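You operate a simulated robot arm through the tools that you are given. There is no shell and no other tool.

You are at the controls of a simulated robot arm. One attempt, no reset.

TASK
Press the five key three times. Then stack the small carton marked "Washers" from the right half of the middle shelf of the blue rack on top of the small carton marked "Pins". Then take the blue clip and leave it on the thin green plate. Then open the left drawer of the black trolley, put the yellow spanner from the centre of the middle table in the inside of the left drawer of the black trolley, then shut the drawer. Then fetch the yellow-banded bar from the middle table and set it on the green plate. Then close the bottom left drawer of the blue cabinet. Then take the blue rag from the top shelf of the cream rack and leave it on the thin blue plate. Do these in the order given.

It is judged by the outcome, as a careful person would: the job done as asked, and still so three seconds after it is handed in. It fails if anything else is knocked over, pushed out of place, dropped, spilled or broken.

THE ROBOT
A 6-joint arm with a fingered hand on a trunk, on a base that moves. Base frame: it is fixed to the floor where the robot stands at the start and does not move with it; the origin is under the middle of the robot, x ahead of it, y to its left, z up. Readings come in m, rad, newtons and seconds.
With the tool pointing down near the work surface it reaches from about 0.26 to 0.5 m from the robot's upright axis, wherever it stands. Its first joint turns from -2.897 to 2.897 rad. Places, roughly: blue clip (2x10x2 cm) [2.3, -0.9, 0.5]; blue rag (9x6x4 cm) [-4.9, 8.5, 1.4]; bottom left drawer of the blue cabinet [-4.8, 8.6, 0.5]; five key [2.1, -2.5, 0.8]; green plate (8x6x2 cm) [-1.6, 3.3, 0.8]; inside of the left drawer of the black trolley [-1.9, 0.3, 0.5]; left drawer of the black trolley [-1.9, 0.3, 0.5]; small carton [2.25, -1, 1]; thin blue plate (9x9x1 cm) [-1.9, 7.8, 0.8]; thin green plate (9x9x1 cm) [2.4, -1.3, 0.5]; yellow spanner (20x5x2 cm) [-1.7, 2.6, 0.8]; yellow-banded bar (4x2x2 cm) [-1.8, 2.8, 0.8]. Payload 2.3 kg.
Tool frame: the origin (TCP) lies between the finger pads and is the grasp point; the fingertips stand 0.022 m ahead of it; z points along the fingers, y is the line along which they close. The gripper opens to 0.112 m; its body begins 0.06 m behind the TCP. The gripper is a hand of 3 fingers: y runs from the thumb to the fingers, the wrist lies at [0, 0, -0.218] in the tool frame, and closing takes about 1.5 s.
Orientation is that of the tool frame in the base frame, as a unit quaternion [w, x, y, z]. With the fingers straight down and closing along the base's y, the tool's x points along the base's -x, its y along +y and its z along -z.

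THE INTERFACE
- The arm moves only by the tool move_arm. Its arguments are lists of equal length, an entry for each row: "angular": the turn, a rotation vector about the base's x, y, z in rad, a list of three; "dp": the shift along the base's x, y, z in m, a list of three. In form: {"angular": [[wx, wy, wz], ...], "dp": [[dx, dy, dz], ...]}. A call has 1 to 20 rows; each row shifts and turns the commanded pose from where the row before left it. "fingers" is the gripper command, from -1 (fully open) to 1 (shut), values between in proportion, set as the call begins (left out, the last holds). Rows are played at 5 a second. More than 0.05 m and 0.15 rad between two rows, or a gripper value outside its range, and nothing of the call is played. A pose out of reach is approached as far as the arm can. The call stops where the force on the tool passes 40 N (or 10 N more than at its start, if that is more) or the arm is blocked; 0.2 s more then pass. Each finger travels about 0.072 m/s and halts on what it meets, pressing with about 33 N; the grip force reading is that of the motor and also rises with nothing between the fingers. The clock runs only during rows and for 0.2 s after the last one: add rows that do not move to give the fingers time. It gives the time, the measured TCP pose, the force on the tool (base axes), the opening and the grip force at its end, in the units of the frame above (readings bear some noise), with the torque about the TCP (base axes, N m) and any sound that the robot's microphone picked up.
- Cameras (640 x 400 px; columns grow to the right, rows downward): "scene" is now at [0.0257, 0.1355, 1.4825]; the picture's right is [-0.06, -1.00, 0.00], its down [-0.67, 0.04, -0.74] and it looks along [0.74, -0.05, -0.67] (base axes); focal length 268 px, centre (320, 200). "wrist" rides on the gripper at [0.066, 0.003, -0.08] in the tool frame; the picture's right is [-0.05, 1.00, 0.00], its down [-0.77, -0.04, -0.64] and it looks along [-0.64, -0.03, 0.77] (tool axes); focal length 275 px, centre (320, 200).
- camera(camera): a new picture of that camera. It takes no simulated time.
- move_column(by): slides the trunk up (or, below 0, down) by that many m; the arm and the scene camera ride with it, the base frame stays. It gives what a move gives, with no picture.
- steer(legs): drives the robot by 1 to 6 legs, each [ahead, left, turn to the left] in m, m and rad, along the robot's own axes; the way and the turn of a leg run together, so that a leg with both is an arc; at most 1.5 m and 3.142 rad a leg. The arm and the cameras ride along, it lands a little off, and it stops where it bumps. It gives what a move gives.
- curl_fingers(finger1, finger2, thumb_bend): sets how far each is bent, from 0 (flat) to 100 (curled in); at 30 the hand is open as for a grip, at 70 the pads meet at the TCP. One left out holds its place. A second passes; each finger stops where it meets its share of the squeeze, and holds until it gets a number again. A gripper value or a shape takes the hand back. It gives what a move gives, with no picture; readings hold the bend of each and the force on the fingers (four entries, about 0 where the hand has none), thumb and palm.
- hand_shape(shape): the hand has 3 fingers and takes this shape, open, in about a second: jaw (thumb against the fingers, like two jaws); tri (thumb and two fingers); tip (a fingertip pinch); poke (one finger out to press); point (the index stretched); flat (the hand flat); cup (the hand cupped); fist (a fist). The gripper value then closes the fingers along that shape, each until it touches; the sizes above hold for jaw. It gives what a move gives, with no picture.
- pan_tilt(pan, tilt): turns the head with the scene camera to pan (to the left, within 2.705 rad either way) and tilt (down, from -0.506 to 1.204), counted from straight ahead of the robot. It gives what a move gives.
- point_at(camera, pixels): for up to 12 pixels [column, row] of the newest picture of that camera ("zoom" is the newest enlarged one), the place [x, y, z] in the base frame of the surface seen there, good to about 0.002 m. It takes no simulated time.
- zoom(camera, box): a new picture of the part [left, top, right, bottom] of that camera's present view, enlarged. It takes no simulated time.
- sign_off(): hands the job in; it is judged then, once.

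Open the gripper and draw the arm clear of the work before you hand the job in, unless the task says otherwise.

The tools are called after "Emit:" as a command line: name --argument value ..., lists and objects as JSON in quotes. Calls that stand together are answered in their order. move_arm: Moves the arm, as the interface text tells. Its arguments: {"type":"object","properties":{"angular":{"type":"array","items":{"type":"array","items":{"type":"number"}}},"dp":{"type":"array","items":{"type":"array","items":{"type":"number"}}},"fingers":{"type":"number"}},"required":["angular","dp"]} The other tools are called the same way: move_column (by) moves the trunk up or down; hand_shape (shape) gives the hand a shape; curl_fingers (finger1, finger2, thumb_bend) moves the fingers one by one; steer (legs) drives the base; pan_tilt (pan, tilt) turns the head that bears the scene camera; camera (camera) takes a picture; point_at (camera, pixels) gives the place of the surface under pixels of a picture; zoom (camera, box) takes an enlarged picture of a part of a camera's view; sign_off () hands the job in.

At the start:

```text
clock: 0.0
eef_pos: [0.2857, -0.0501, 0.9631]
orientation: [0.0, 0.001, 1.0, 0.0]
force: [-0.4, 0.0, 0.4]
torque: [0.02, 0.02, 0.0]
width: 0.1118
grasp_force: 0.0
shape: jaw
bend: [30.0, 30.0, 30.0]
finger forces: [0.0, 0.1, 0.0, 0.0, 0.0, 0.0]
trunk travel left (down, up): [-0.4, 0.19]
robot x, y, heading: [-0.0001, -0.0009, -0.003]
head pan, tilt (commanded): [-0.065, 0.74]
```

scene: 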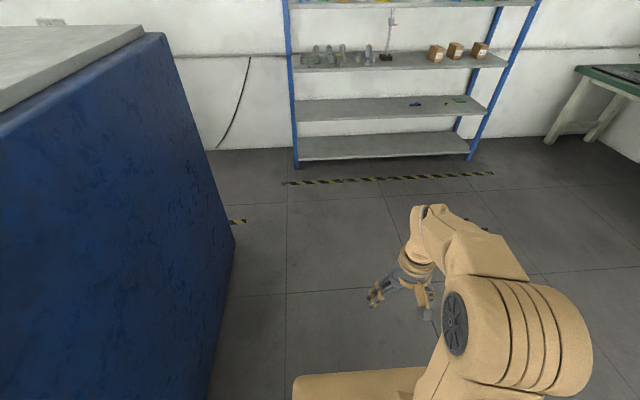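
wrist: 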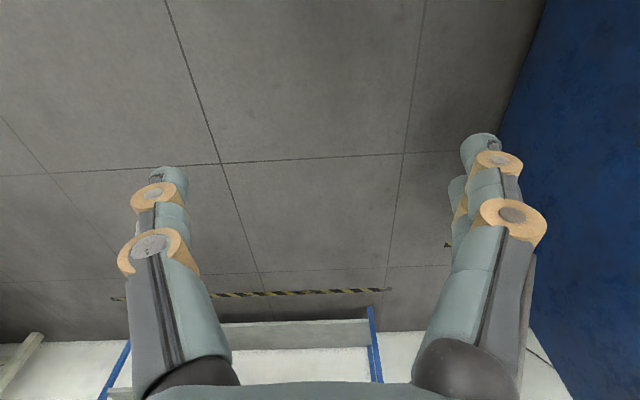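

The scene shows the blue rack ahead (cartons near pixels 437-480, 50) and a green table to the right. I'll turn the head to the right and look toward the five key's place.

Emit:
pan_tilt --pan -0.8 --tilt 0.4

Emit:
camera --camera "scene"

```text
clock: 1.1
eef_pos: [0.2862, -0.0506, 0.9621]
orientation: [-0.001, 0.001, 1.0, -0.001]
force: [0.8, 0.5, 0.9]
torque: [-0.02, -0.02, -0.01]
width: 0.1119
grasp_force: 0.0
shape: jaw
bend: [30.0, 30.0, 30.0]
finger forces: [0.1, 0.1, 0.1, 0.0, 0.0, 0.0]
trunk travel left (down, up): [-0.4, 0.19]
robot x, y, heading: [0.0008, -0.0075, 0.0]
head pan, tilt (commanded): [-0.799, 0.4]
```

```text
taken
```

scene: 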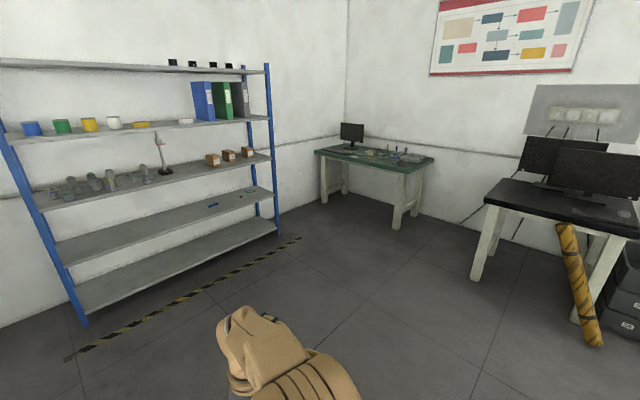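

The green table in the corner (pixels 320-435, 125-230) holds a keypad-like thing probably. I'll zoom in on it and on the rack.

Emit:
zoom --camera "scene" --box '[300, 110, 460, 210]'

Emit:
point_at --camera "zoom" --pixels '[[80, 160], [300, 250], [530, 190], [420, 270], [400, 380], [100, 330], [60, 165], [390, 260]]'

Emit:
zoom --camera "scene" --box '[130, 120, 290, 220]'

```text
4.00 times, centred on (380, 160) of scene
```

zoom: 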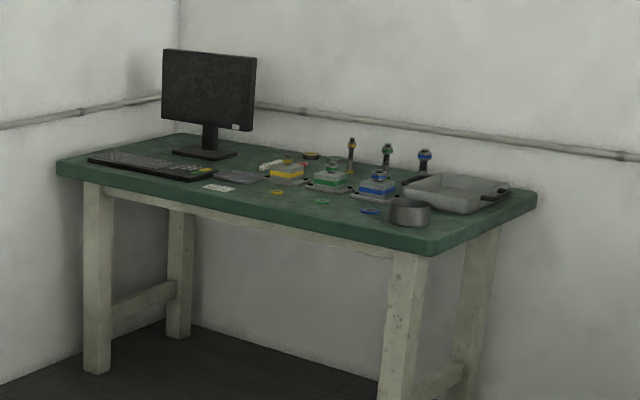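

```text
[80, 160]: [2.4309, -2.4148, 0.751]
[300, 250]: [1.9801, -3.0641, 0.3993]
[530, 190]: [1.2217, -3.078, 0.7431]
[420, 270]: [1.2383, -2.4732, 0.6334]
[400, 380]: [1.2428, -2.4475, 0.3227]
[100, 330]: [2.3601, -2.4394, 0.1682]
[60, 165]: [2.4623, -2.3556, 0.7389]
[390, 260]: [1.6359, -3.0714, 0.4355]
```

```text
4.00 times, centred on (210, 170) of scene
```

zoom: 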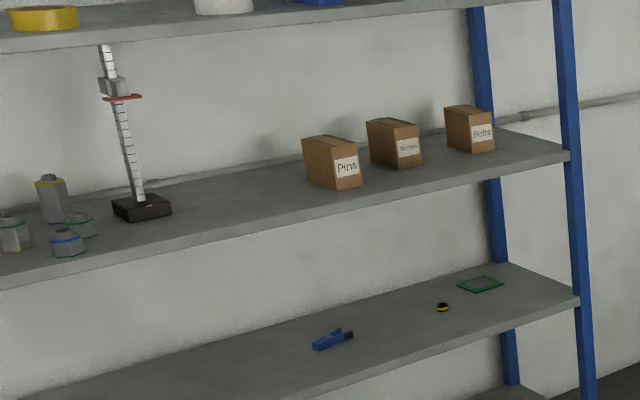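

The zoom shows cartons "Pins" (345,165), "Washers" probably the middle (408,148) and "Bolts" (482,130). I'll get positions of cartons, shelves, clip and plate.

Emit:
point_at --camera "zoom" --pixels '[[345, 165], [330, 142], [408, 147], [395, 125], [482, 132], [470, 110], [330, 340], [480, 284], [442, 307], [560, 150], [575, 300], [140, 205]]'

Emit:
zoom --camera "scene" --box '[190, 140, 270, 190]'

Emit:
zoom --camera "scene" --box '[315, 135, 395, 185]'

```text
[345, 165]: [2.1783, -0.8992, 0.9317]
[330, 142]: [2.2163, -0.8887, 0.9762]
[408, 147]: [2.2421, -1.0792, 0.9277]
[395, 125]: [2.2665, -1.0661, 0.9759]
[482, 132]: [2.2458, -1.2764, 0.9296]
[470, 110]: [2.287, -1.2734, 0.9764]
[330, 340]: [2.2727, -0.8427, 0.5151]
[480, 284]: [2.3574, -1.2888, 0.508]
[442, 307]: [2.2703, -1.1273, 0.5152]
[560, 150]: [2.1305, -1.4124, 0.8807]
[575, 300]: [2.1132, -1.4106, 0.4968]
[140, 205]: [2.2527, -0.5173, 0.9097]
```

```text
8.00 times, centred on (230, 165) of scene
```

zoom: 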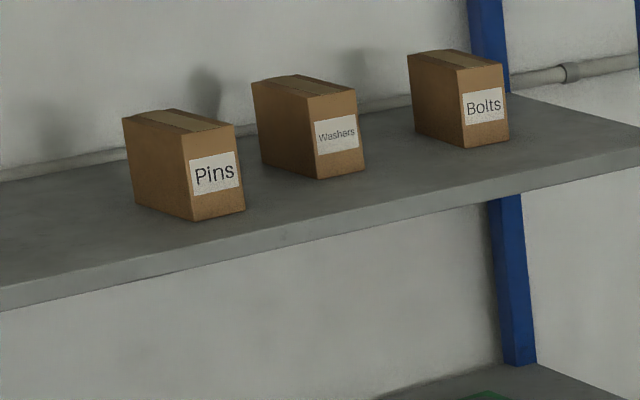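

```text
8.00 times, centred on (355, 160) of scene
```

zoom: 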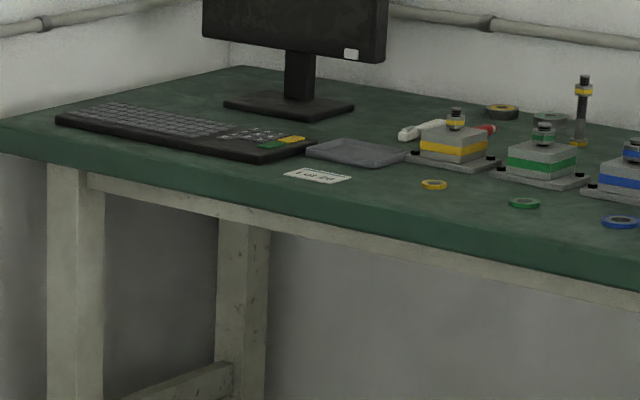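

The keyboard is on the green table at zoom pixel (180,130). I'll measure floor obstacles (desk, tape, table legs) and the keyboard corners before driving.

Emit:
point_at --camera "zoom" --pixels '[[60, 122], [112, 104], [260, 160], [315, 143], [5, 125], [265, 137], [290, 138], [340, 155], [318, 175], [300, 105]]'

Emit:
camera --camera "scene"

Emit:
point_at --camera "scene" --pixels '[[475, 277], [488, 200], [580, 335], [200, 290], [85, 325], [277, 235], [395, 228], [325, 203], [620, 235], [600, 345]]'

```text
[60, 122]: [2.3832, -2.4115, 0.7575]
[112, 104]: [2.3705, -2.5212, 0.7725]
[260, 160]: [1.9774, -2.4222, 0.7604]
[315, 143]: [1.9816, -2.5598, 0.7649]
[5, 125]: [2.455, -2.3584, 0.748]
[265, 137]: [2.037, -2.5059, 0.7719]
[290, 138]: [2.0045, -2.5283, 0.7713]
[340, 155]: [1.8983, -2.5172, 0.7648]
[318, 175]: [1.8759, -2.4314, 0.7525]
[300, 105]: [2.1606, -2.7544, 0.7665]
```

```text
taken
```

scene: 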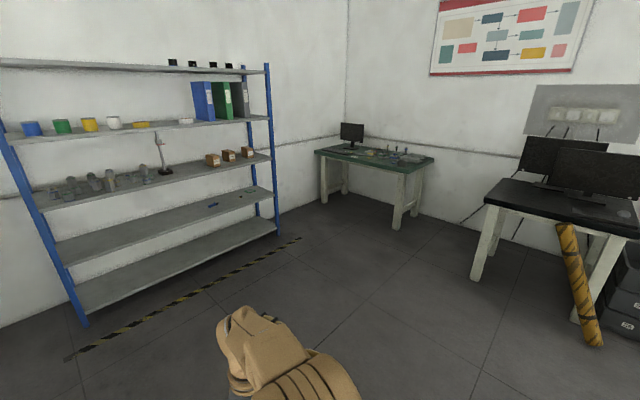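

```text
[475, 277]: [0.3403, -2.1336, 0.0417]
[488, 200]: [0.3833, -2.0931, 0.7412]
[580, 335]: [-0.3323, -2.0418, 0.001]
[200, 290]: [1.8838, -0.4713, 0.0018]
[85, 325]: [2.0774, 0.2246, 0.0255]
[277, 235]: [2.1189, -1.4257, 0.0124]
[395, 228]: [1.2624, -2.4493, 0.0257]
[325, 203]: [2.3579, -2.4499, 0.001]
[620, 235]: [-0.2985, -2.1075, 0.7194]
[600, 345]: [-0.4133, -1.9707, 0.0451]
```

Rack front is x≈2.08–2.12 (posts at y≈0.22 and −1.43), green table front edge y≈−2.36. I'll look down to see my base's footprint before driving.

Emit:
pan_tilt --pan 0.6 --tilt 1.2

Emit:
camera --camera "scene"

```text
clock: 2.6
eef_pos: [0.2857, -0.0508, 0.9627]
orientation: [0.0, -0.001, 1.0, 0.0]
force: [0.3, 0.1, 0.1]
torque: [-0.02, 0.02, 0.05]
width: 0.1119
grasp_force: 0.0
shape: jaw
bend: [30.0, 30.0, 30.0]
finger forces: [0.1, 0.1, 0.0, 0.0, 0.1, 0.0]
trunk travel left (down, up): [-0.4, 0.19]
robot x, y, heading: [0.0029, -0.0018, 0.003]
head pan, tilt (commanded): [0.6, 1.201]
```

```text
taken
```

scene: 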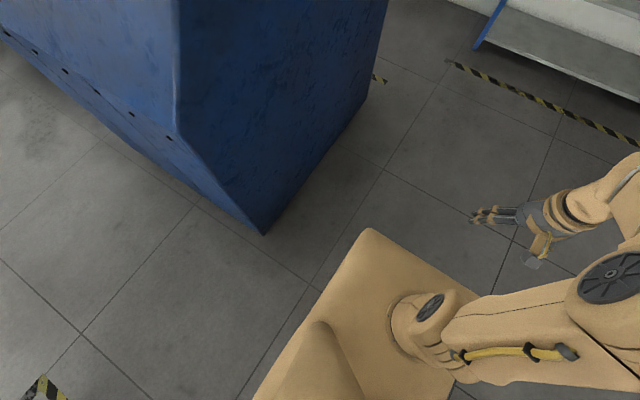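

The base's front-left corner is seen at pixel (368,232), and a blue block at the left (265,232). I'll measure them.

Emit:
point_at --camera "scene" --pixels '[[368, 232], [372, 236], [440, 265], [475, 295], [300, 340], [264, 232], [180, 130], [385, 20], [300, 200], [360, 110]]'

Emit:
pan_tilt --pan -0.9 --tilt 1.2

Emit:
camera --camera "scene"

```text
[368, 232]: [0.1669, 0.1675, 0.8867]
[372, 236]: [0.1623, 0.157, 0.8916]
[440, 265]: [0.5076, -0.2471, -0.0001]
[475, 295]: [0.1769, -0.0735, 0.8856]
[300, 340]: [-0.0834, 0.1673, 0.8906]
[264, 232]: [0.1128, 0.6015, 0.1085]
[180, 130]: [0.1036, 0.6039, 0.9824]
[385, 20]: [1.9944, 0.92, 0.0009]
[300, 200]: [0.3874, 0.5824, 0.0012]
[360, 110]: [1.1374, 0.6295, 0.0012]
```

```text
clock: 4.2
eef_pos: [0.2851, -0.0507, 0.9631]
orientation: [0.0, 0.0, 1.0, 0.0]
force: [-0.4, 0.8, -0.9]
torque: [-0.01, 0.0, 0.0]
width: 0.112
grasp_force: 0.0
shape: jaw
bend: [30.0, 30.0, 30.0]
finger forces: [0.1, 0.0, 0.1, 0.0, 0.0, 0.0]
trunk travel left (down, up): [-0.4, 0.19]
robot x, y, heading: [-0.001, -0.0004, 0.001]
head pan, tilt (commanded): [-0.901, 1.201]
```

```text
taken
```

scene: 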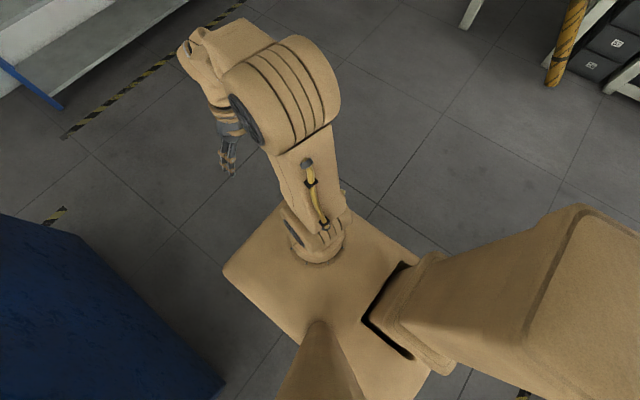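

I see the top plate of the trunk (corner 225,270) and a large beige body at the right (500,300). I'll measure where those lie.

Emit:
point_at --camera "scene" --pixels '[[225, 270], [318, 245], [420, 255], [360, 320], [575, 205], [500, 300], [620, 380], [440, 370], [400, 270], [580, 220], [330, 60], [190, 50]]'

Emit:
pan_tilt --pan -2.2 --tilt 0.9

Emit:
camera --camera "scene"

```text
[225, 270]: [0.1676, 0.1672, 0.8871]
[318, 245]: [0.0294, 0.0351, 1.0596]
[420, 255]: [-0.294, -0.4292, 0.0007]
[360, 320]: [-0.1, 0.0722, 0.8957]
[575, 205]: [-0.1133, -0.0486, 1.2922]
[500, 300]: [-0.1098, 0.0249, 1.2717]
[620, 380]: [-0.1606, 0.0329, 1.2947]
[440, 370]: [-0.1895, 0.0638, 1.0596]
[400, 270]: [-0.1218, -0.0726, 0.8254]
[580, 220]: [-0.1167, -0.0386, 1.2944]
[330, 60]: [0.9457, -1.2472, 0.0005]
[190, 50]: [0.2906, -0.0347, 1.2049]
```

```text
clock: 5.7
eef_pos: [0.2853, -0.0496, 0.9619]
orientation: [0.0, -0.001, 1.0, 0.0]
force: [0.5, -0.3, 0.5]
torque: [-0.05, -0.01, 0.04]
width: 0.112
grasp_force: 0.1
shape: jaw
bend: [30.0, 30.0, 30.0]
finger forces: [0.0, 0.0, 0.1, 0.0, 0.1, 0.1]
trunk travel left (down, up): [-0.4, 0.19]
robot x, y, heading: [-0.0001, 0.0004, 0.001]
head pan, tilt (commanded): [-2.201, 0.901]
```

```text
taken
```

scene: 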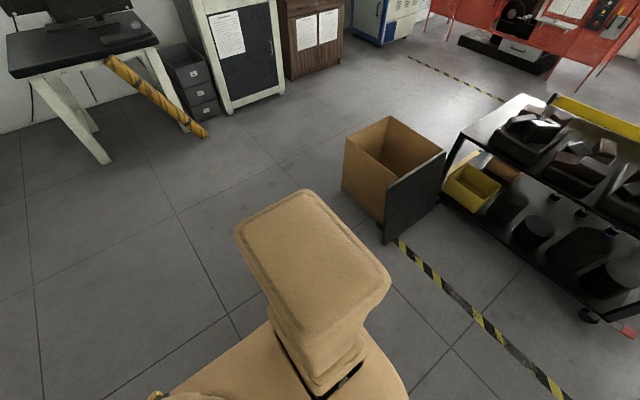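

The footprint is about 0.19 m half width and the way to the green table is clear. I'll drive to about (2.05, −1.75) facing −y.

Emit:
steer --legs '[[1.4, 0, 0], [0, 0, -1.571], [1.5, 0, 0], [0.22, 0, 0], [0, 0.65, 0]]'

Emit:
pan_tilt --pan -0.1 --tilt 0.75

Emit:
camera --camera "scene"

```text
clock: 27.7
eef_pos: [2.0327, -1.9601, 0.9628]
orientation: [0.001, 0.693, 0.72, 0.001]
force: [0.1, 0.6, 0.6]
torque: [-0.01, 0.02, -0.02]
width: 0.1118
grasp_force: 0.0
shape: jaw
bend: [30.0, 30.0, 30.0]
finger forces: [0.0, 0.0, 0.0, 0.0, 0.0, 0.0]
trunk travel left (down, up): [-0.4, 0.19]
robot x, y, heading: [2.0733, -1.6734, -1.529]
head pan, tilt (commanded): [-2.201, 0.901]
```

```text
clock: 29.7
eef_pos: [2.0324, -1.9605, 0.9626]
orientation: [0.0, 0.694, 0.72, 0.0]
force: [-0.7, 0.1, 0.2]
torque: [0.01, 0.0, 0.01]
width: 0.1117
grasp_force: 0.0
shape: jaw
bend: [30.0, 30.0, 30.0]
finger forces: [0.1, 0.0, 0.1, 0.1, 0.0, 0.0]
trunk travel left (down, up): [-0.4, 0.19]
robot x, y, heading: [2.072, -1.6765, -1.535]
head pan, tilt (commanded): [-0.099, 0.75]
```

```text
taken
```

scene: 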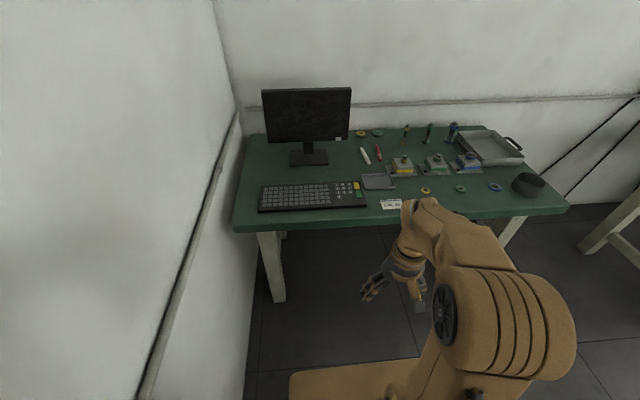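

The keyboard is now at pixels (260-365, 182-212). I'll zoom on its keys to find the five key.

Emit:
zoom --camera "scene" --box '[320, 175, 376, 210]'

Emit:
zoom --camera "scene" --box '[256, 170, 376, 215]'

```text
11.43 times, centred on (348, 192) of scene
```

zoom: 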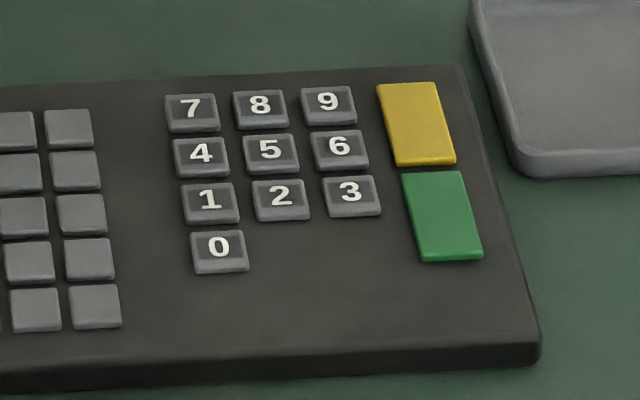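

```text
5.33 times, centred on (316, 192) of scene
```

zoom: 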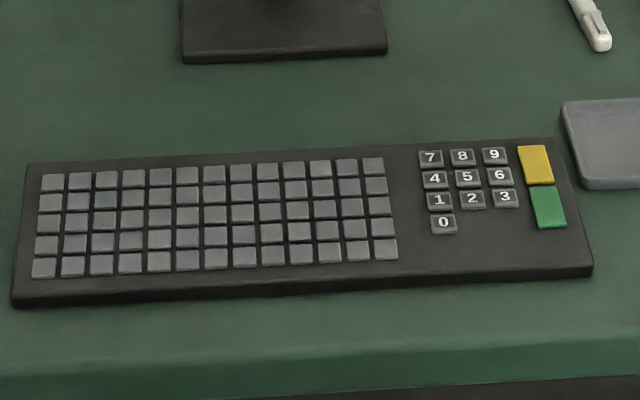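

The five key is at zoom pixel (467,178). I'll measure it and its neighbours.

Emit:
point_at --camera "zoom" --pixels '[[467, 177], [435, 179], [499, 175], [462, 156], [472, 198], [467, 189], [450, 168], [535, 165], [580, 265], [20, 290], [300, 360]]'

```text
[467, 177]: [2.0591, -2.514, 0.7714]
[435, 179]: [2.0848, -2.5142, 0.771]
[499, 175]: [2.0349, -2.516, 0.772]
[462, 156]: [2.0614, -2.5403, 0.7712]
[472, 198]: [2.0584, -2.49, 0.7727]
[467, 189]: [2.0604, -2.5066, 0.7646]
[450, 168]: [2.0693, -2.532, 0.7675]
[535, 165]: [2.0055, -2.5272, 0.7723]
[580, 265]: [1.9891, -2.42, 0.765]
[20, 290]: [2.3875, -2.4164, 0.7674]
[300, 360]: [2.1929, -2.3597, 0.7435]
```

The five key is at (2.059, −2.514, 0.771). I'll drive 0.38 m ahead, then make the poke shape and look through the wrist camera.

Emit:
steer --legs '[[0.37, 0, -0.04]]'

Emit:
hand_shape --shape "poke"

Emit:
camera --camera "wrist"

Emit:
pan_tilt --pan 0.0 --tilt 0.95

Emit:
camera --camera "scene"

```text
clock: 32.0
eef_pos: [2.0273, -2.3262, 0.9616]
orientation: [0.0, 0.708, 0.706, 0.0]
force: [0.1, -0.3, -0.3]
torque: [-0.03, 0.02, 0.03]
width: 0.1117
grasp_force: 0.1
shape: jaw
bend: [30.0, 30.0, 30.0]
finger forces: [0.0, 0.0, 0.1, 0.0, 0.1, 0.0]
trunk travel left (down, up): [-0.4, 0.19]
robot x, y, heading: [2.0797, -2.0426, -1.575]
head pan, tilt (commanded): [-0.099, 0.75]
```

```text
clock: 32.9
eef_pos: [2.0261, -2.3277, 0.9618]
orientation: [0.0, 0.708, 0.706, 0.001]
force: [0.7, -0.2, 0.1]
torque: [0.01, 0.02, -0.02]
width: 0.0002
grasp_force: 0.1
shape: poke
bend: [100.0, 100.0, 46.0]
finger forces: [0.1, 0.0, 0.0, 0.0, 0.0, 0.1]
trunk travel left (down, up): [-0.4, 0.19]
robot x, y, heading: [2.0811, -2.0408, -1.571]
head pan, tilt (commanded): [-0.099, 0.75]
```

```text
taken
```

wrist: 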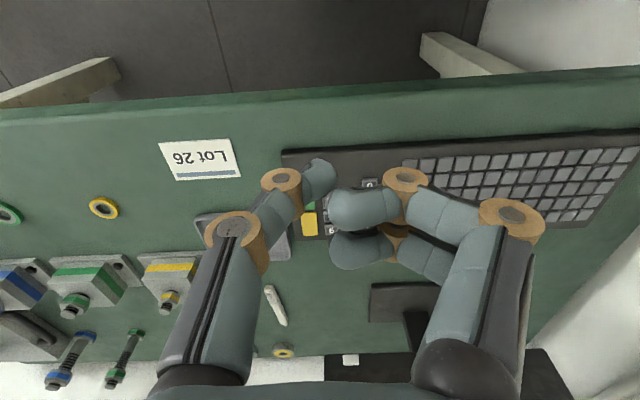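

```text
clock: 33.6
eef_pos: [2.0263, -2.3267, 0.9628]
orientation: [0.0, 0.708, 0.706, 0.0]
force: [0.4, -0.4, 0.4]
torque: [-0.03, -0.05, -0.02]
width: 0.0002
grasp_force: 0.0
shape: poke
bend: [100.0, 100.0, 46.0]
finger forces: [0.0, 0.1, 0.0, 0.0, 0.0, 0.1]
trunk travel left (down, up): [-0.4, 0.19]
robot x, y, heading: [2.0807, -2.0426, -1.571]
head pan, tilt (commanded): [0.0, 0.949]
```

```text
taken
```

scene: 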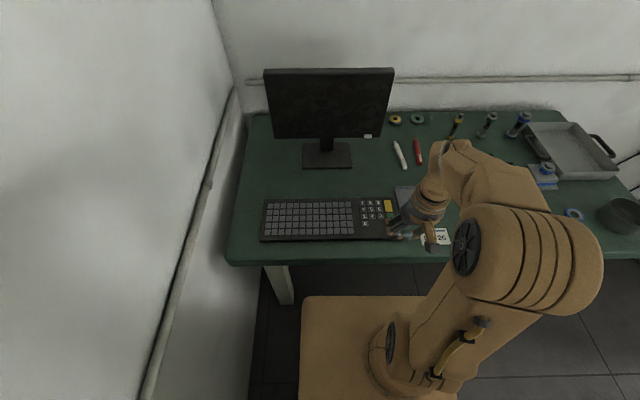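

In the poke shape both fingers are curled (350,225) and the thumb is half bent (tip near 320,178). I'll try the "point" shape to compare.

Emit:
hand_shape --shape "point"

Emit:
camera --camera "wrist"

Emit:
zoom --camera "scene" --box '[340, 170, 500, 270]'

```text
clock: 34.5
eef_pos: [2.0264, -2.3259, 0.9621]
orientation: [0.001, 0.709, 0.706, 0.0]
force: [-0.1, -0.1, -0.1]
torque: [-0.03, -0.03, 0.0]
width: 0.0
grasp_force: 0.0
shape: point
bend: [27.0, 100.0, 50.0]
finger forces: [0.0, 0.0, 0.1, 0.0, 0.0, 0.0]
trunk travel left (down, up): [-0.4, 0.19]
robot x, y, heading: [2.0771, -2.0417, -1.576]
head pan, tilt (commanded): [0.0, 0.949]
```

```text
taken
```

wrist: 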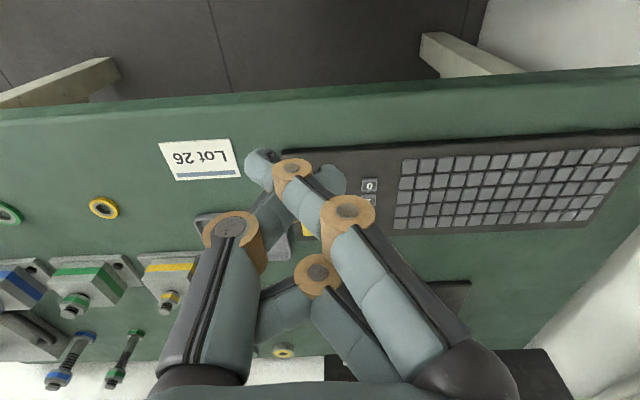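

```text
4.00 times, centred on (420, 220) of scene
```

zoom: 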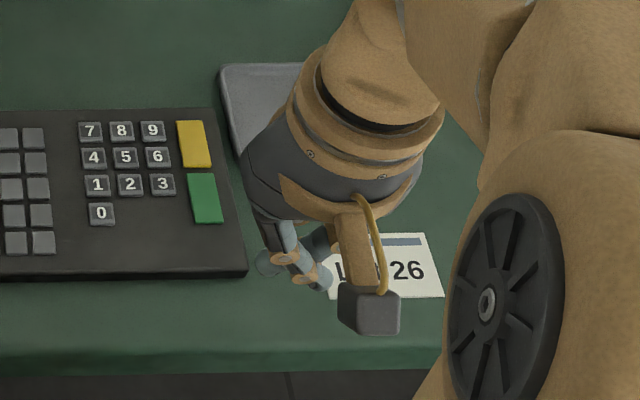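

In point shape the index crosses the thumb; in poke the thumb tip was in line with the tool axis (320,178). I'll go back to poke and measure the tip.

Emit:
hand_shape --shape "poke"

Emit:
zoom --camera "wrist" --box '[240, 130, 440, 290]'

Emit:
point_at --camera "zoom" --pixels '[[256, 120], [256, 150], [230, 180], [280, 180], [300, 130], [300, 240], [300, 270], [300, 370], [340, 390], [210, 140], [150, 160], [450, 160]]'

```text
clock: 35.5
eef_pos: [2.026, -2.327, 0.9621]
orientation: [-0.001, 0.708, 0.706, 0.0]
force: [0.4, -0.2, 0.4]
torque: [-0.01, -0.04, -0.01]
width: 0.0
grasp_force: 0.0
shape: poke
bend: [98.0, 100.0, 100.0]
finger forces: [0.1, 0.0, 0.0, 0.0, 0.0, 0.0]
trunk travel left (down, up): [-0.4, 0.19]
robot x, y, heading: [2.0774, -2.0402, -1.576]
head pan, tilt (commanded): [0.0, 0.949]
```

```text
2.50 times, centred on (340, 210) of wrist
```

zoom: 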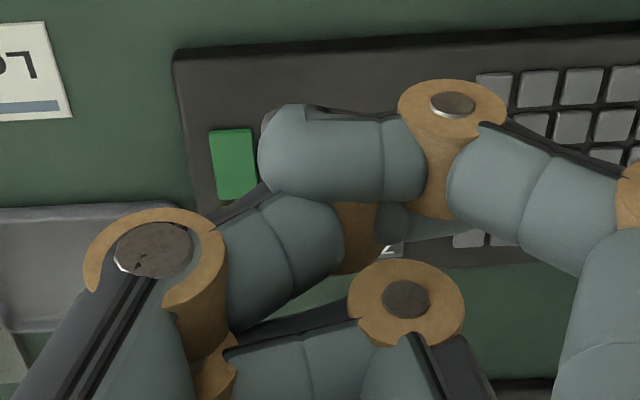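

```text
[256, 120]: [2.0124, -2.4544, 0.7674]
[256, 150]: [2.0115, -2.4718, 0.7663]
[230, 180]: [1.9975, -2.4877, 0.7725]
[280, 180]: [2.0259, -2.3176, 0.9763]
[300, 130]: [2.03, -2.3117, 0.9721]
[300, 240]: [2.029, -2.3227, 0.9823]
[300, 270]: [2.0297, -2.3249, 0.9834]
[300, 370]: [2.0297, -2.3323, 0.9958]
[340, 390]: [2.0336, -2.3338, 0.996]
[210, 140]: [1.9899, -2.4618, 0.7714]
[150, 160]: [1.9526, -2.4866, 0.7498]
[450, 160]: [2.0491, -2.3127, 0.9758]
```

The hand may still be moving (bends 98,100,100). I'll let a second pass and look again.

Emit:
move_arm --angular '[[0, 0, 0], [0, 0, 0], [0, 0, 0], [0, 0, 0], [0, 0, 0], [0, 0, 0], [0, 0, 0], [0, 0, 0]]' --dp '[[0, 0, 0], [0, 0, 0], [0, 0, 0], [0, 0, 0], [0, 0, 0], [0, 0, 0], [0, 0, 0], [0, 0, 0]]'

Emit:
camera --camera "wrist"

```text
clock: 37.2
eef_pos: [2.0269, -2.3275, 0.9626]
orientation: [0.0, 0.708, 0.706, 0.0]
force: [0.1, 0.2, 0.0]
torque: [0.0, 0.0, 0.0]
width: 0.0001
grasp_force: 0.0
shape: poke
bend: [99.0, 100.0, 100.0]
finger forces: [0.0, 0.0, 0.0, 0.0, 0.0, 0.1]
trunk travel left (down, up): [-0.4, 0.19]
robot x, y, heading: [2.0761, -2.0416, -1.574]
head pan, tilt (commanded): [0.0, 0.949]
```

```text
taken
```

wrist: 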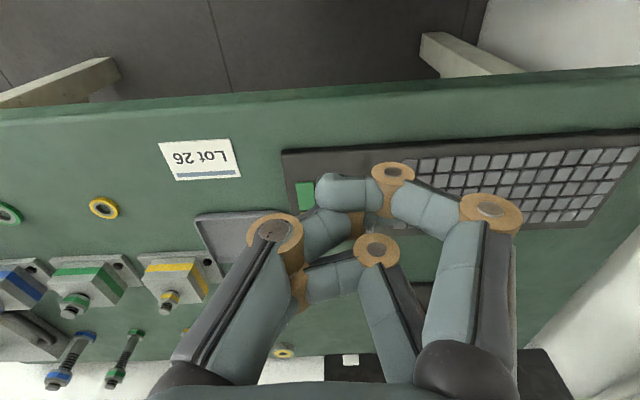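

The poke shape here leaves all digits curled, with no clear poker. I'll open to jaw and then curl the two fingers fully while keeping the thumb out.

Emit:
hand_shape --shape "jaw"

Emit:
curl_fingers --finger1 100 --finger2 100 --thumb_bend 30

Emit:
camera --camera "wrist"

```text
clock: 38.1
eef_pos: [2.0259, -2.3256, 0.9625]
orientation: [0.0, 0.708, 0.706, 0.0]
force: [-0.8, 0.2, -0.3]
torque: [-0.01, 0.0, -0.02]
width: 0.0157
grasp_force: 0.0
shape: jaw
bend: [30.0, 73.0, 42.0]
finger forces: [0.0, 0.1, 0.0, 0.1, 0.0, 0.0]
trunk travel left (down, up): [-0.4, 0.19]
robot x, y, heading: [2.0758, -2.0401, -1.574]
head pan, tilt (commanded): [0.0, 0.949]
```

```text
clock: 39.1
eef_pos: [2.0264, -2.3261, 0.9626]
orientation: [0.0, 0.708, 0.706, 0.0]
force: [-0.9, 0.5, 0.8]
torque: [-0.02, 0.01, 0.01]
width: 0.0308
grasp_force: 0.0
shape: fingers
bend: [99.0, 78.0, 39.0]
finger forces: [0.0, 0.1, 0.1, 0.0, 0.0, 0.1]
trunk travel left (down, up): [-0.4, 0.19]
robot x, y, heading: [2.0763, -2.0415, -1.572]
head pan, tilt (commanded): [0.0, 0.949]
```

```text
taken
```

wrist: 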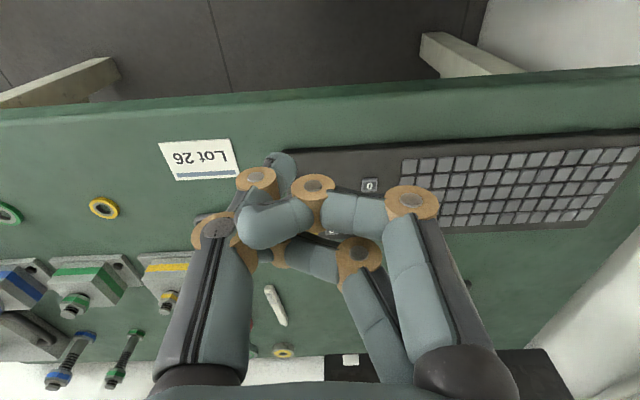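

The digits tangled because they moved at once. I'll flatten the hand fully, wait, and look before curling again.

Emit:
curl_fingers --finger1 10 --finger2 10 --thumb_bend 10

Emit:
curl_fingers --finger1 10 --finger2 10 --thumb_bend 20

Emit:
camera --camera "wrist"

```text
clock: 40.1
eef_pos: [2.0266, -2.326, 0.9627]
orientation: [0.0, 0.708, 0.706, 0.0]
force: [0.3, -0.6, -0.4]
torque: [-0.02, -0.02, -0.01]
width: 0.109
grasp_force: 0.0
shape: fingers
bend: [10.0, 41.0, 29.0]
finger forces: [0.0, 0.0, 0.0, 0.0, 0.1, 0.0]
trunk travel left (down, up): [-0.4, 0.19]
robot x, y, heading: [2.0756, -2.0426, -1.575]
head pan, tilt (commanded): [0.0, 0.949]
```

```text
clock: 41.1
eef_pos: [2.0272, -2.3269, 0.9629]
orientation: [0.0, 0.708, 0.706, 0.0]
force: [-0.5, -0.4, 0.0]
torque: [-0.03, -0.01, -0.04]
width: 0.1089
grasp_force: 0.0
shape: fingers
bend: [10.0, 40.0, 31.0]
finger forces: [0.0, 0.1, 0.0, 0.1, 0.1, 0.0]
trunk travel left (down, up): [-0.4, 0.19]
robot x, y, heading: [2.0781, -2.0391, -1.577]
head pan, tilt (commanded): [0.0, 0.949]
```

```text
taken
```

wrist: 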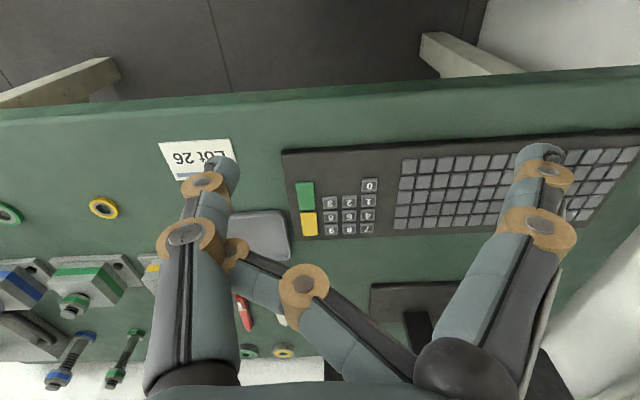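

Finger 2 is hooked behind the thumb (235,250). I'll curl finger 2 in fully, then open the thumb, then open finger 2.

Emit:
curl_fingers --finger1 10 --finger2 100 --thumb_bend 50

Emit:
camera --camera "wrist"

Emit:
curl_fingers --finger1 10 --finger2 100 --thumb_bend 5

Emit:
camera --camera "wrist"

```text
clock: 42.1
eef_pos: [2.0266, -2.3269, 0.9621]
orientation: [0.001, 0.708, 0.706, 0.0]
force: [0.1, -0.4, -0.2]
torque: [-0.03, -0.01, 0.0]
width: 0.0782
grasp_force: 0.1
shape: fingers
bend: [10.0, 81.0, 55.0]
finger forces: [0.0, 0.1, 0.0, 0.1, 0.0, 0.0]
trunk travel left (down, up): [-0.4, 0.19]
robot x, y, heading: [2.0756, -2.0421, -1.574]
head pan, tilt (commanded): [0.0, 0.949]
```

```text
taken
```

wrist: 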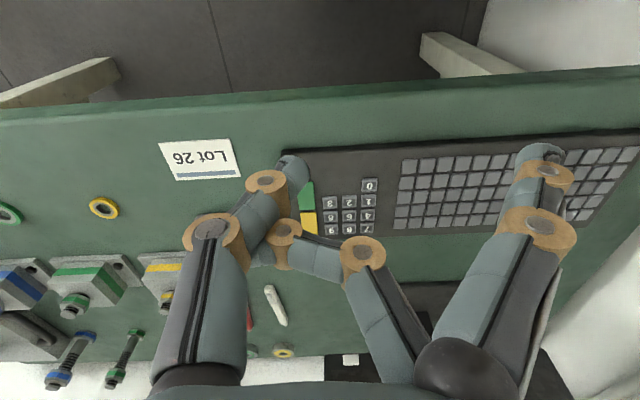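

```text
clock: 43.1
eef_pos: [2.0268, -2.3271, 0.9629]
orientation: [0.0, 0.708, 0.707, 0.0]
force: [-0.8, -0.4, -0.4]
torque: [-0.01, 0.0, 0.01]
width: 0.0909
grasp_force: 0.1
shape: fingers
bend: [10.0, 80.0, 27.0]
finger forces: [0.1, 0.0, 0.1, 0.0, 0.0, 0.0]
trunk travel left (down, up): [-0.4, 0.19]
robot x, y, heading: [2.0771, -2.0433, -1.575]
head pan, tilt (commanded): [0.0, 0.949]
```

```text
taken
```

wrist: 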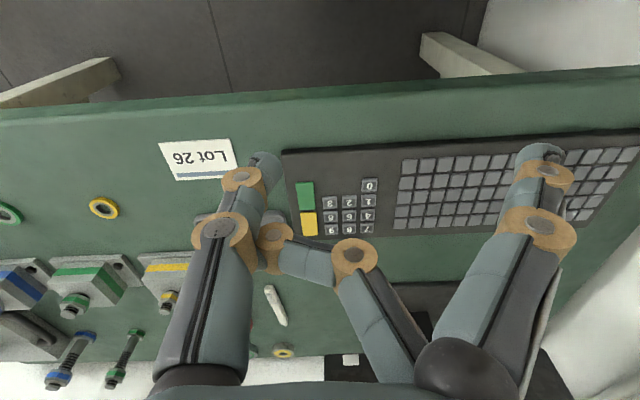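

Finger 2 is still caught on the thumb's back side (262,255). I'll bend both in fully, so they nest as before, then open only the thumb.

Emit:
curl_fingers --finger2 30 --thumb_bend 70

Emit:
camera --camera "wrist"

```text
clock: 44.1
eef_pos: [2.0261, -2.3272, 0.9634]
orientation: [0.0, 0.708, 0.706, 0.0]
force: [-0.2, 0.9, -0.6]
torque: [0.01, -0.02, -0.01]
width: 0.0728
grasp_force: 0.1
shape: fingers
bend: [10.0, 30.0, 70.0]
finger forces: [0.0, 0.0, 0.0, 0.0, 0.0, 0.1]
trunk travel left (down, up): [-0.4, 0.19]
robot x, y, heading: [2.0771, -2.039, -1.576]
head pan, tilt (commanded): [0.0, 0.949]
```

```text
taken
```

wrist: 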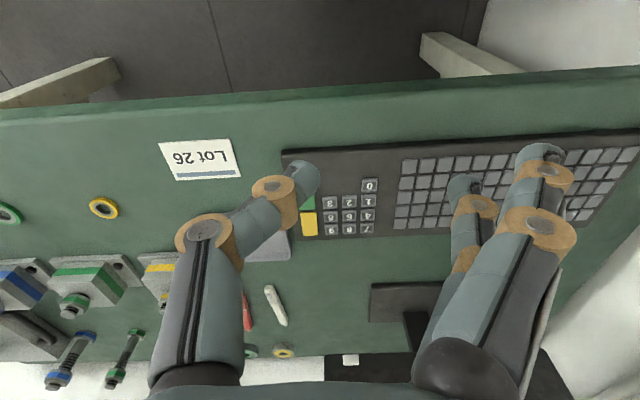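

Now untangled: thumb at 70, fingers open. I'll open the thumb first, then curl both fingers with the thumb out of the way.

Emit:
curl_fingers --finger1 30 --finger2 30 --thumb_bend 15

Emit:
curl_fingers --finger1 100 --finger2 100 --thumb_bend 15

Emit:
camera --camera "wrist"

```text
clock: 45.1
eef_pos: [2.0263, -2.327, 0.9624]
orientation: [0.0, 0.708, 0.706, 0.001]
force: [0.1, 0.0, -0.9]
torque: [-0.04, 0.0, 0.01]
width: 0.1233
grasp_force: 0.0
shape: fingers
bend: [30.0, 30.0, 15.0]
finger forces: [0.0, 0.0, 0.0, 0.1, 0.0, 0.0]
trunk travel left (down, up): [-0.4, 0.19]
robot x, y, heading: [2.0775, -2.04, -1.577]
head pan, tilt (commanded): [0.0, 0.949]
```

```text
clock: 46.1
eef_pos: [2.0275, -2.3272, 0.9641]
orientation: [0.0, 0.708, 0.706, 0.0]
force: [0.1, 0.5, -0.8]
torque: [-0.02, 0.01, -0.02]
width: 0.0517
grasp_force: 0.0
shape: fingers
bend: [100.0, 100.0, 15.0]
finger forces: [0.0, 0.1, 0.1, 0.0, 0.0, 0.0]
trunk travel left (down, up): [-0.4, 0.19]
robot x, y, heading: [2.0779, -2.0408, -1.578]
head pan, tilt (commanded): [0.0, 0.949]
```

```text
taken
```

wrist: 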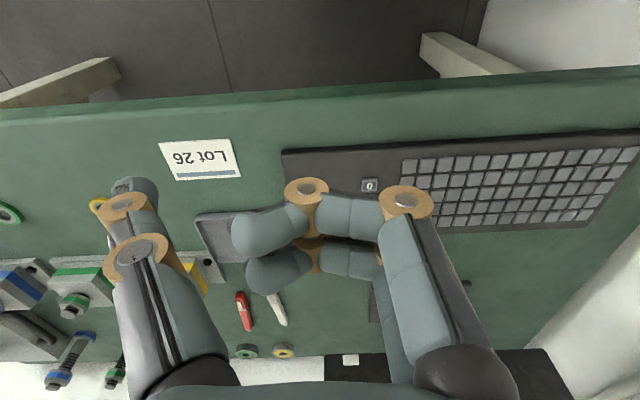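

Fingers are now cleanly curled with tips at (240-280,230-270). I'll set the thumb to 32 and measure its tip against the fingers' lowest parts.

Emit:
curl_fingers --thumb_bend 32

Emit:
zoom --camera "wrist" --box '[120, 120, 440, 320]'

```text
clock: 47.1
eef_pos: [2.0268, -2.327, 0.9632]
orientation: [0.001, 0.708, 0.706, 0.0]
force: [0.1, 0.8, -0.4]
torque: [-0.02, 0.01, -0.01]
width: 0.0453
grasp_force: 0.1
shape: fingers
bend: [100.0, 100.0, 32.0]
finger forces: [0.1, 0.0, 0.0, 0.0, 0.0, 0.0]
trunk travel left (down, up): [-0.4, 0.19]
robot x, y, heading: [2.0779, -2.0405, -1.574]
head pan, tilt (commanded): [0.0, 0.949]
```

```text
2.00 times, centred on (280, 220) of wrist
```

zoom: 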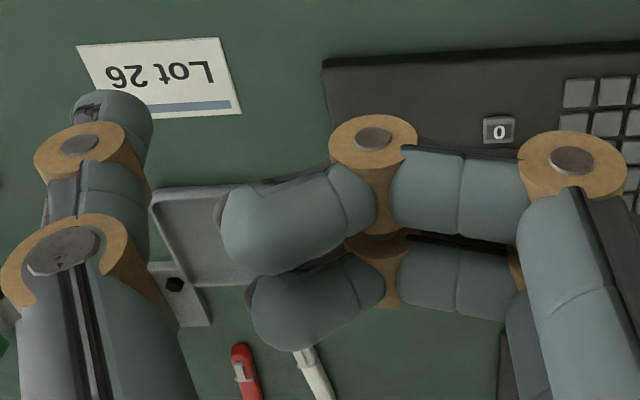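

Emit:
point_at --camera "zoom" --pixels '[[120, 93], [140, 105], [146, 125], [100, 100], [130, 150], [300, 190], [300, 230], [350, 185], [450, 165], [430, 200], [310, 300], [430, 280]]'

```text
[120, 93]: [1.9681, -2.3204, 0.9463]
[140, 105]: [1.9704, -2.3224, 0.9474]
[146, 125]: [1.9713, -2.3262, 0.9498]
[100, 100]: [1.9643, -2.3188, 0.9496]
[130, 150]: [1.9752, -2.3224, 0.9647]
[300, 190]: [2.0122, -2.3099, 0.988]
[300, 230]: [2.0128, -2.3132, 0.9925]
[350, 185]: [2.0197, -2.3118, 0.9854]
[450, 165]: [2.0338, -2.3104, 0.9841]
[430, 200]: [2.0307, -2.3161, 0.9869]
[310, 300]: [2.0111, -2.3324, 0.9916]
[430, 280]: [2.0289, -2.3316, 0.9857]
```

Thumb tip sits at about (1.970, −2.327, 0.943), well below the curled fingers (~0.975). I'll shift by (+0.089, −0.187) to stand over the five key and descend to about 3 cm above.

Emit:
move_arm --angular '[[0, 0, 0], [0, 0, 0], [0, 0, 0], [0, 0, 0], [0, 0, 0], [0, 0, 0], [0, 0, 0], [0, 0, 0], [0, 0, 0], [0, 0, 0]]' --dp '[[0.0178, -0.0374, 0], [0.0178, -0.0374, 0], [0.0178, -0.0374, 0], [0.0178, -0.0374, 0], [0.0178, -0.0374, 0], [0, 0, -0.035], [0, 0, -0.035], [0, 0, -0.035], [0, 0, -0.035], [0, 0, 0]]'

Emit:
camera --camera "wrist"

Emit:
zoom --camera "scene" --box '[300, 150, 460, 250]'

```text
clock: 49.4
eef_pos: [2.1171, -2.5141, 0.8209]
orientation: [0.0, 0.708, 0.706, 0.0]
force: [-0.5, 0.0, -0.2]
torque: [-0.03, 0.03, -0.02]
width: 0.0453
grasp_force: 0.0
shape: fingers
bend: [100.0, 100.0, 32.0]
finger forces: [0.0, 0.0, 0.1, 0.1, 0.0, 0.1]
trunk travel left (down, up): [-0.4, 0.19]
robot x, y, heading: [2.0796, -2.0388, -1.572]
head pan, tilt (commanded): [0.0, 0.949]
```

```text
taken
```

wrist: 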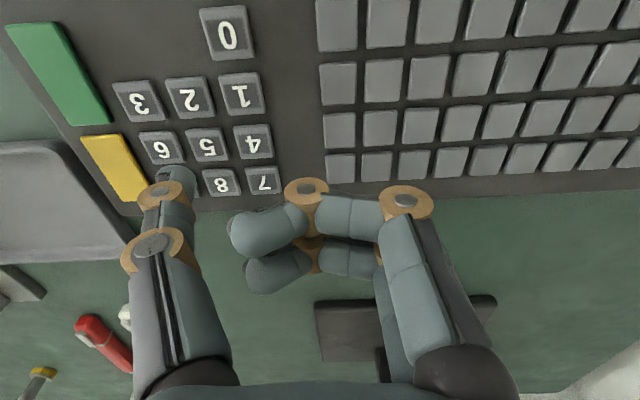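

```text
4.00 times, centred on (380, 200) of scene
```

zoom: 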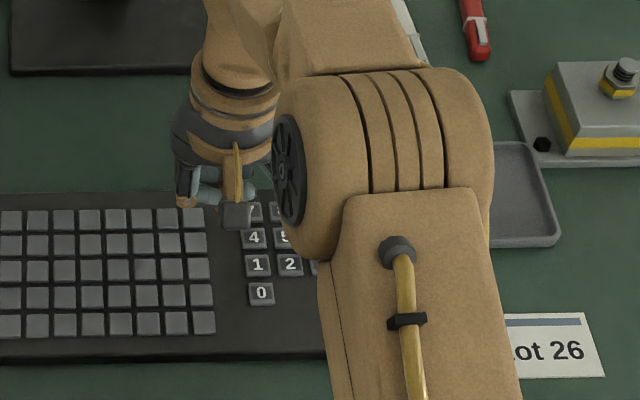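

The wrist view shows the thumb tip at (178,170) and the five key at (206,145). I'll measure both through the wrist camera.

Emit:
zoom --camera "wrist" --box '[100, 80, 260, 230]'

Emit:
point_at --camera "wrist" --pixels '[[206, 145], [190, 96], [163, 148], [253, 140], [221, 183], [178, 166], [186, 172], [170, 170], [178, 175]]'

```text
2.67 times, centred on (180, 155) of wrist
```

zoom: 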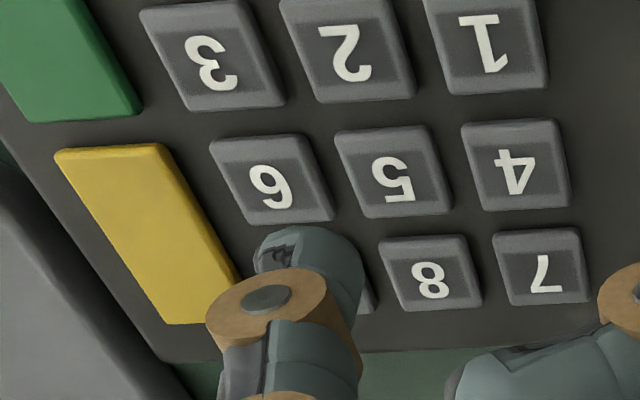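

```text
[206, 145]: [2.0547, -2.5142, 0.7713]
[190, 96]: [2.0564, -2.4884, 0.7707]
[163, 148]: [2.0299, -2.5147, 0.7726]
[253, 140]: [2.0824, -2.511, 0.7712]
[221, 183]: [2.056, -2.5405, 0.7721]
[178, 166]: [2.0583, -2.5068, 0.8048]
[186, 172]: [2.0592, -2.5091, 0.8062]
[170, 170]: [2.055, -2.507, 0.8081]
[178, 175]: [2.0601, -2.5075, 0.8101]
```

Tip (≈2.058, −2.514, 0.802) is over the five key (≈2.0575, −2.5145, 0.772). I'll lower 0.026 m slowly and then a little more.

Emit:
move_arm --angular '[[0, 0, 0], [0, 0, 0], [0, 0, 0], [0, 0, 0]]' --dp '[[0, 0, -0.01], [0, 0, -0.01], [0, 0, -0.005], [0, 0, 0]]'

Emit:
zoom --camera "wrist" --box '[100, 80, 260, 230]'

```text
clock: 50.4
eef_pos: [2.1158, -2.5143, 0.7963]
orientation: [0.0, 0.708, 0.706, 0.0]
force: [0.2, 0.2, -0.3]
torque: [-0.03, 0.02, -0.03]
width: 0.0453
grasp_force: 0.0
shape: fingers
bend: [100.0, 100.0, 32.0]
finger forces: [0.1, 0.0, 0.0, 0.1, 0.0, 0.1]
trunk travel left (down, up): [-0.4, 0.19]
robot x, y, heading: [2.0768, -2.0411, -1.574]
head pan, tilt (commanded): [0.0, 0.949]
```

```text
2.67 times, centred on (180, 155) of wrist
```

zoom: 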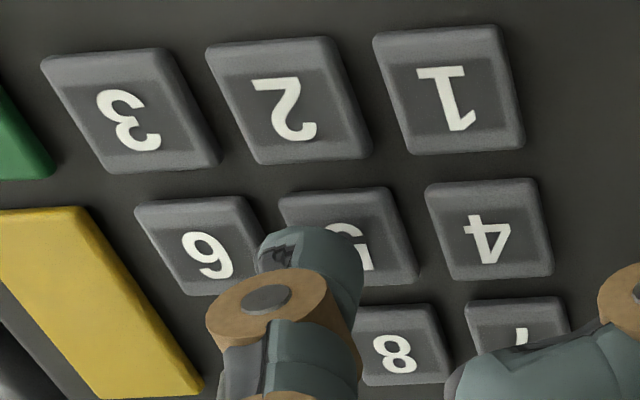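

The tip is about 5 mm above and lined up with the five key. I'll press down in small steps and read the force and sound.

Emit:
move_arm --angular '[[0, 0, 0], [0, 0, 0], [0, 0, 0]]' --dp '[[0, 0, -0.003], [0, 0, -0.002], [0, 0, 0]]'

Emit:
zoom --camera "wrist" --box '[100, 80, 260, 230]'

```text
clock: 51.1
eef_pos: [2.1167, -2.5142, 0.7916]
orientation: [0.0, 0.708, 0.706, 0.0]
force: [-0.1, -0.8, 0.7]
torque: [0.01, 0.08, -0.01]
width: 0.0455
grasp_force: 0.4
shape: fingers
bend: [100.0, 100.0, 32.0]
finger forces: [0.0, 0.0, 0.1, 0.0, 0.9, 0.0]
trunk travel left (down, up): [-0.4, 0.19]
robot x, y, heading: [2.0762, -2.0431, -1.575]
head pan, tilt (commanded): [0.0, 0.949]
```

```text
2.67 times, centred on (180, 155) of wrist
```

zoom: 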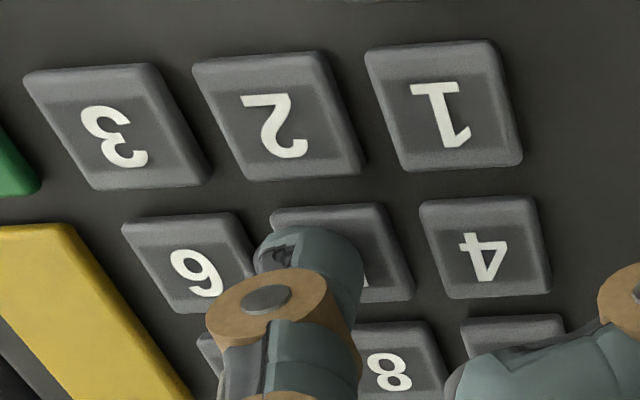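

Contact just began (thumb 0.9 N) with the tip slightly toward the 6 side. I'll lift 3 mm, shift 2.5 mm in +x and press 3+ mm below the contact level.

Emit:
move_arm --angular '[[0, 0, 0], [0, 0, 0], [0, 0, 0], [0, 0, 0], [0, 0, 0]]' --dp '[[0, 0, 0.004], [0.0025, 0, 0], [0, 0, -0.004], [0, 0, -0.002], [0, 0, 0]]'

Emit:
zoom --camera "wrist" --box '[100, 80, 260, 230]'

```text
clock: 52.4
eef_pos: [2.1191, -2.5139, 0.7899]
orientation: [0.0, 0.708, 0.706, 0.0]
force: [1.3, -0.4, 0.6]
torque: [0.0, 0.1, -0.01]
width: 0.0454
grasp_force: 0.3
shape: fingers
bend: [100.0, 100.0, 32.0]
finger forces: [0.0, 0.1, 0.0, 0.1, 1.4, 0.1]
trunk travel left (down, up): [-0.4, 0.19]
robot x, y, heading: [2.078, -2.0434, -1.573]
head pan, tilt (commanded): [0.0, 0.949]
```

```text
2.67 times, centred on (180, 155) of wrist
```

zoom: 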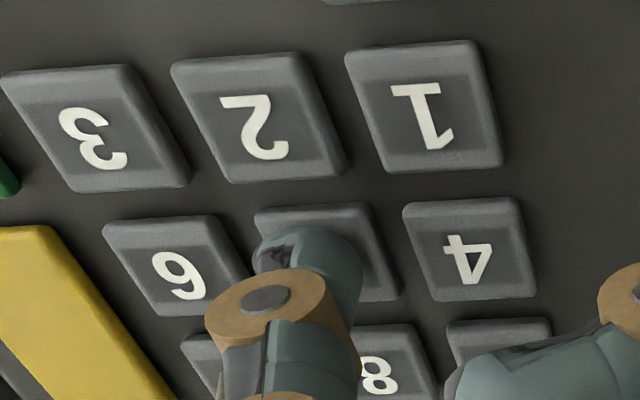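

Only 1.4 N so far and no sound. I'll press 1 mm at a time further.

Emit:
move_arm --angular '[[0, 0, 0], [0, 0, 0]]' --dp '[[0, 0, -0.001], [0, 0, -0.0005]]'

Emit:
zoom --camera "wrist" --box '[100, 80, 260, 230]'

```text
clock: 53.0
eef_pos: [2.1187, -2.5125, 0.7889]
orientation: [0.001, 0.708, 0.707, -0.001]
force: [1.1, -1.0, 3.5]
torque: [0.0, 0.17, 0.06]
width: 0.0454
grasp_force: 1.7
shape: fingers
bend: [100.0, 100.0, 32.0]
finger forces: [0.0, 0.0, 0.0, 0.0, 3.0, 0.0]
trunk travel left (down, up): [-0.4, 0.19]
robot x, y, heading: [2.0773, -2.0404, -1.577]
head pan, tilt (commanded): [0.0, 0.949]
heard: click
```

```text
2.67 times, centred on (180, 155) of wrist
```

zoom: 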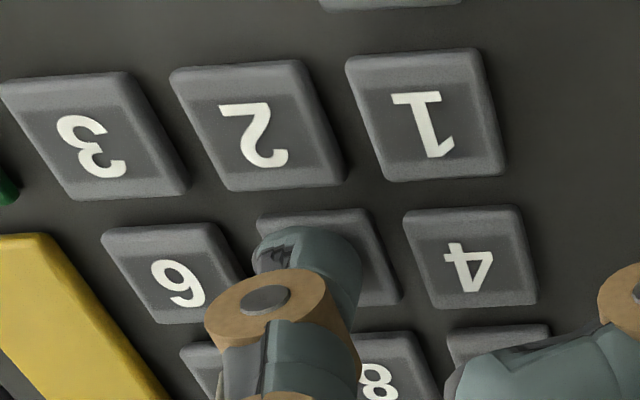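

A click was heard: press one done. I'll lift 8 mm to release the key.

Emit:
move_arm --angular '[[0, 0, 0], [0, 0, 0], [0, 0, 0]]' --dp '[[0, 0, 0.004], [0, 0, 0.004], [0, 0, 0]]'

Emit:
move_arm --angular '[[0, 0, 0], [0, 0, 0], [0, 0, 0], [0, 0, 0]]' --dp '[[0, 0, -0.003], [0, 0, -0.003], [0, 0, -0.001], [0, 0, -0.001]]'

```text
clock: 53.8
eef_pos: [2.1193, -2.5125, 0.7969]
orientation: [-0.001, 0.709, 0.706, 0.001]
force: [0.3, -0.3, -0.1]
torque: [0.01, -0.02, -0.03]
width: 0.0456
grasp_force: 0.0
shape: fingers
bend: [100.0, 100.0, 32.0]
finger forces: [0.1, 0.0, 0.0, 0.1, 0.0, 0.0]
trunk travel left (down, up): [-0.4, 0.19]
robot x, y, heading: [2.0806, -2.0431, -1.575]
head pan, tilt (commanded): [0.0, 0.949]
```

```text
clock: 54.8
eef_pos: [2.1187, -2.5141, 0.7893]
orientation: [0.0, 0.708, 0.706, 0.001]
force: [0.8, 0.4, 2.3]
torque: [-0.03, 0.19, -0.01]
width: 0.0454
grasp_force: 1.1
shape: fingers
bend: [100.0, 100.0, 32.0]
finger forces: [0.1, 0.0, 0.0, 0.1, 2.9, 0.0]
trunk travel left (down, up): [-0.4, 0.19]
robot x, y, heading: [2.0828, -2.0406, -1.574]
head pan, tilt (commanded): [0.0, 0.949]
heard: click
```

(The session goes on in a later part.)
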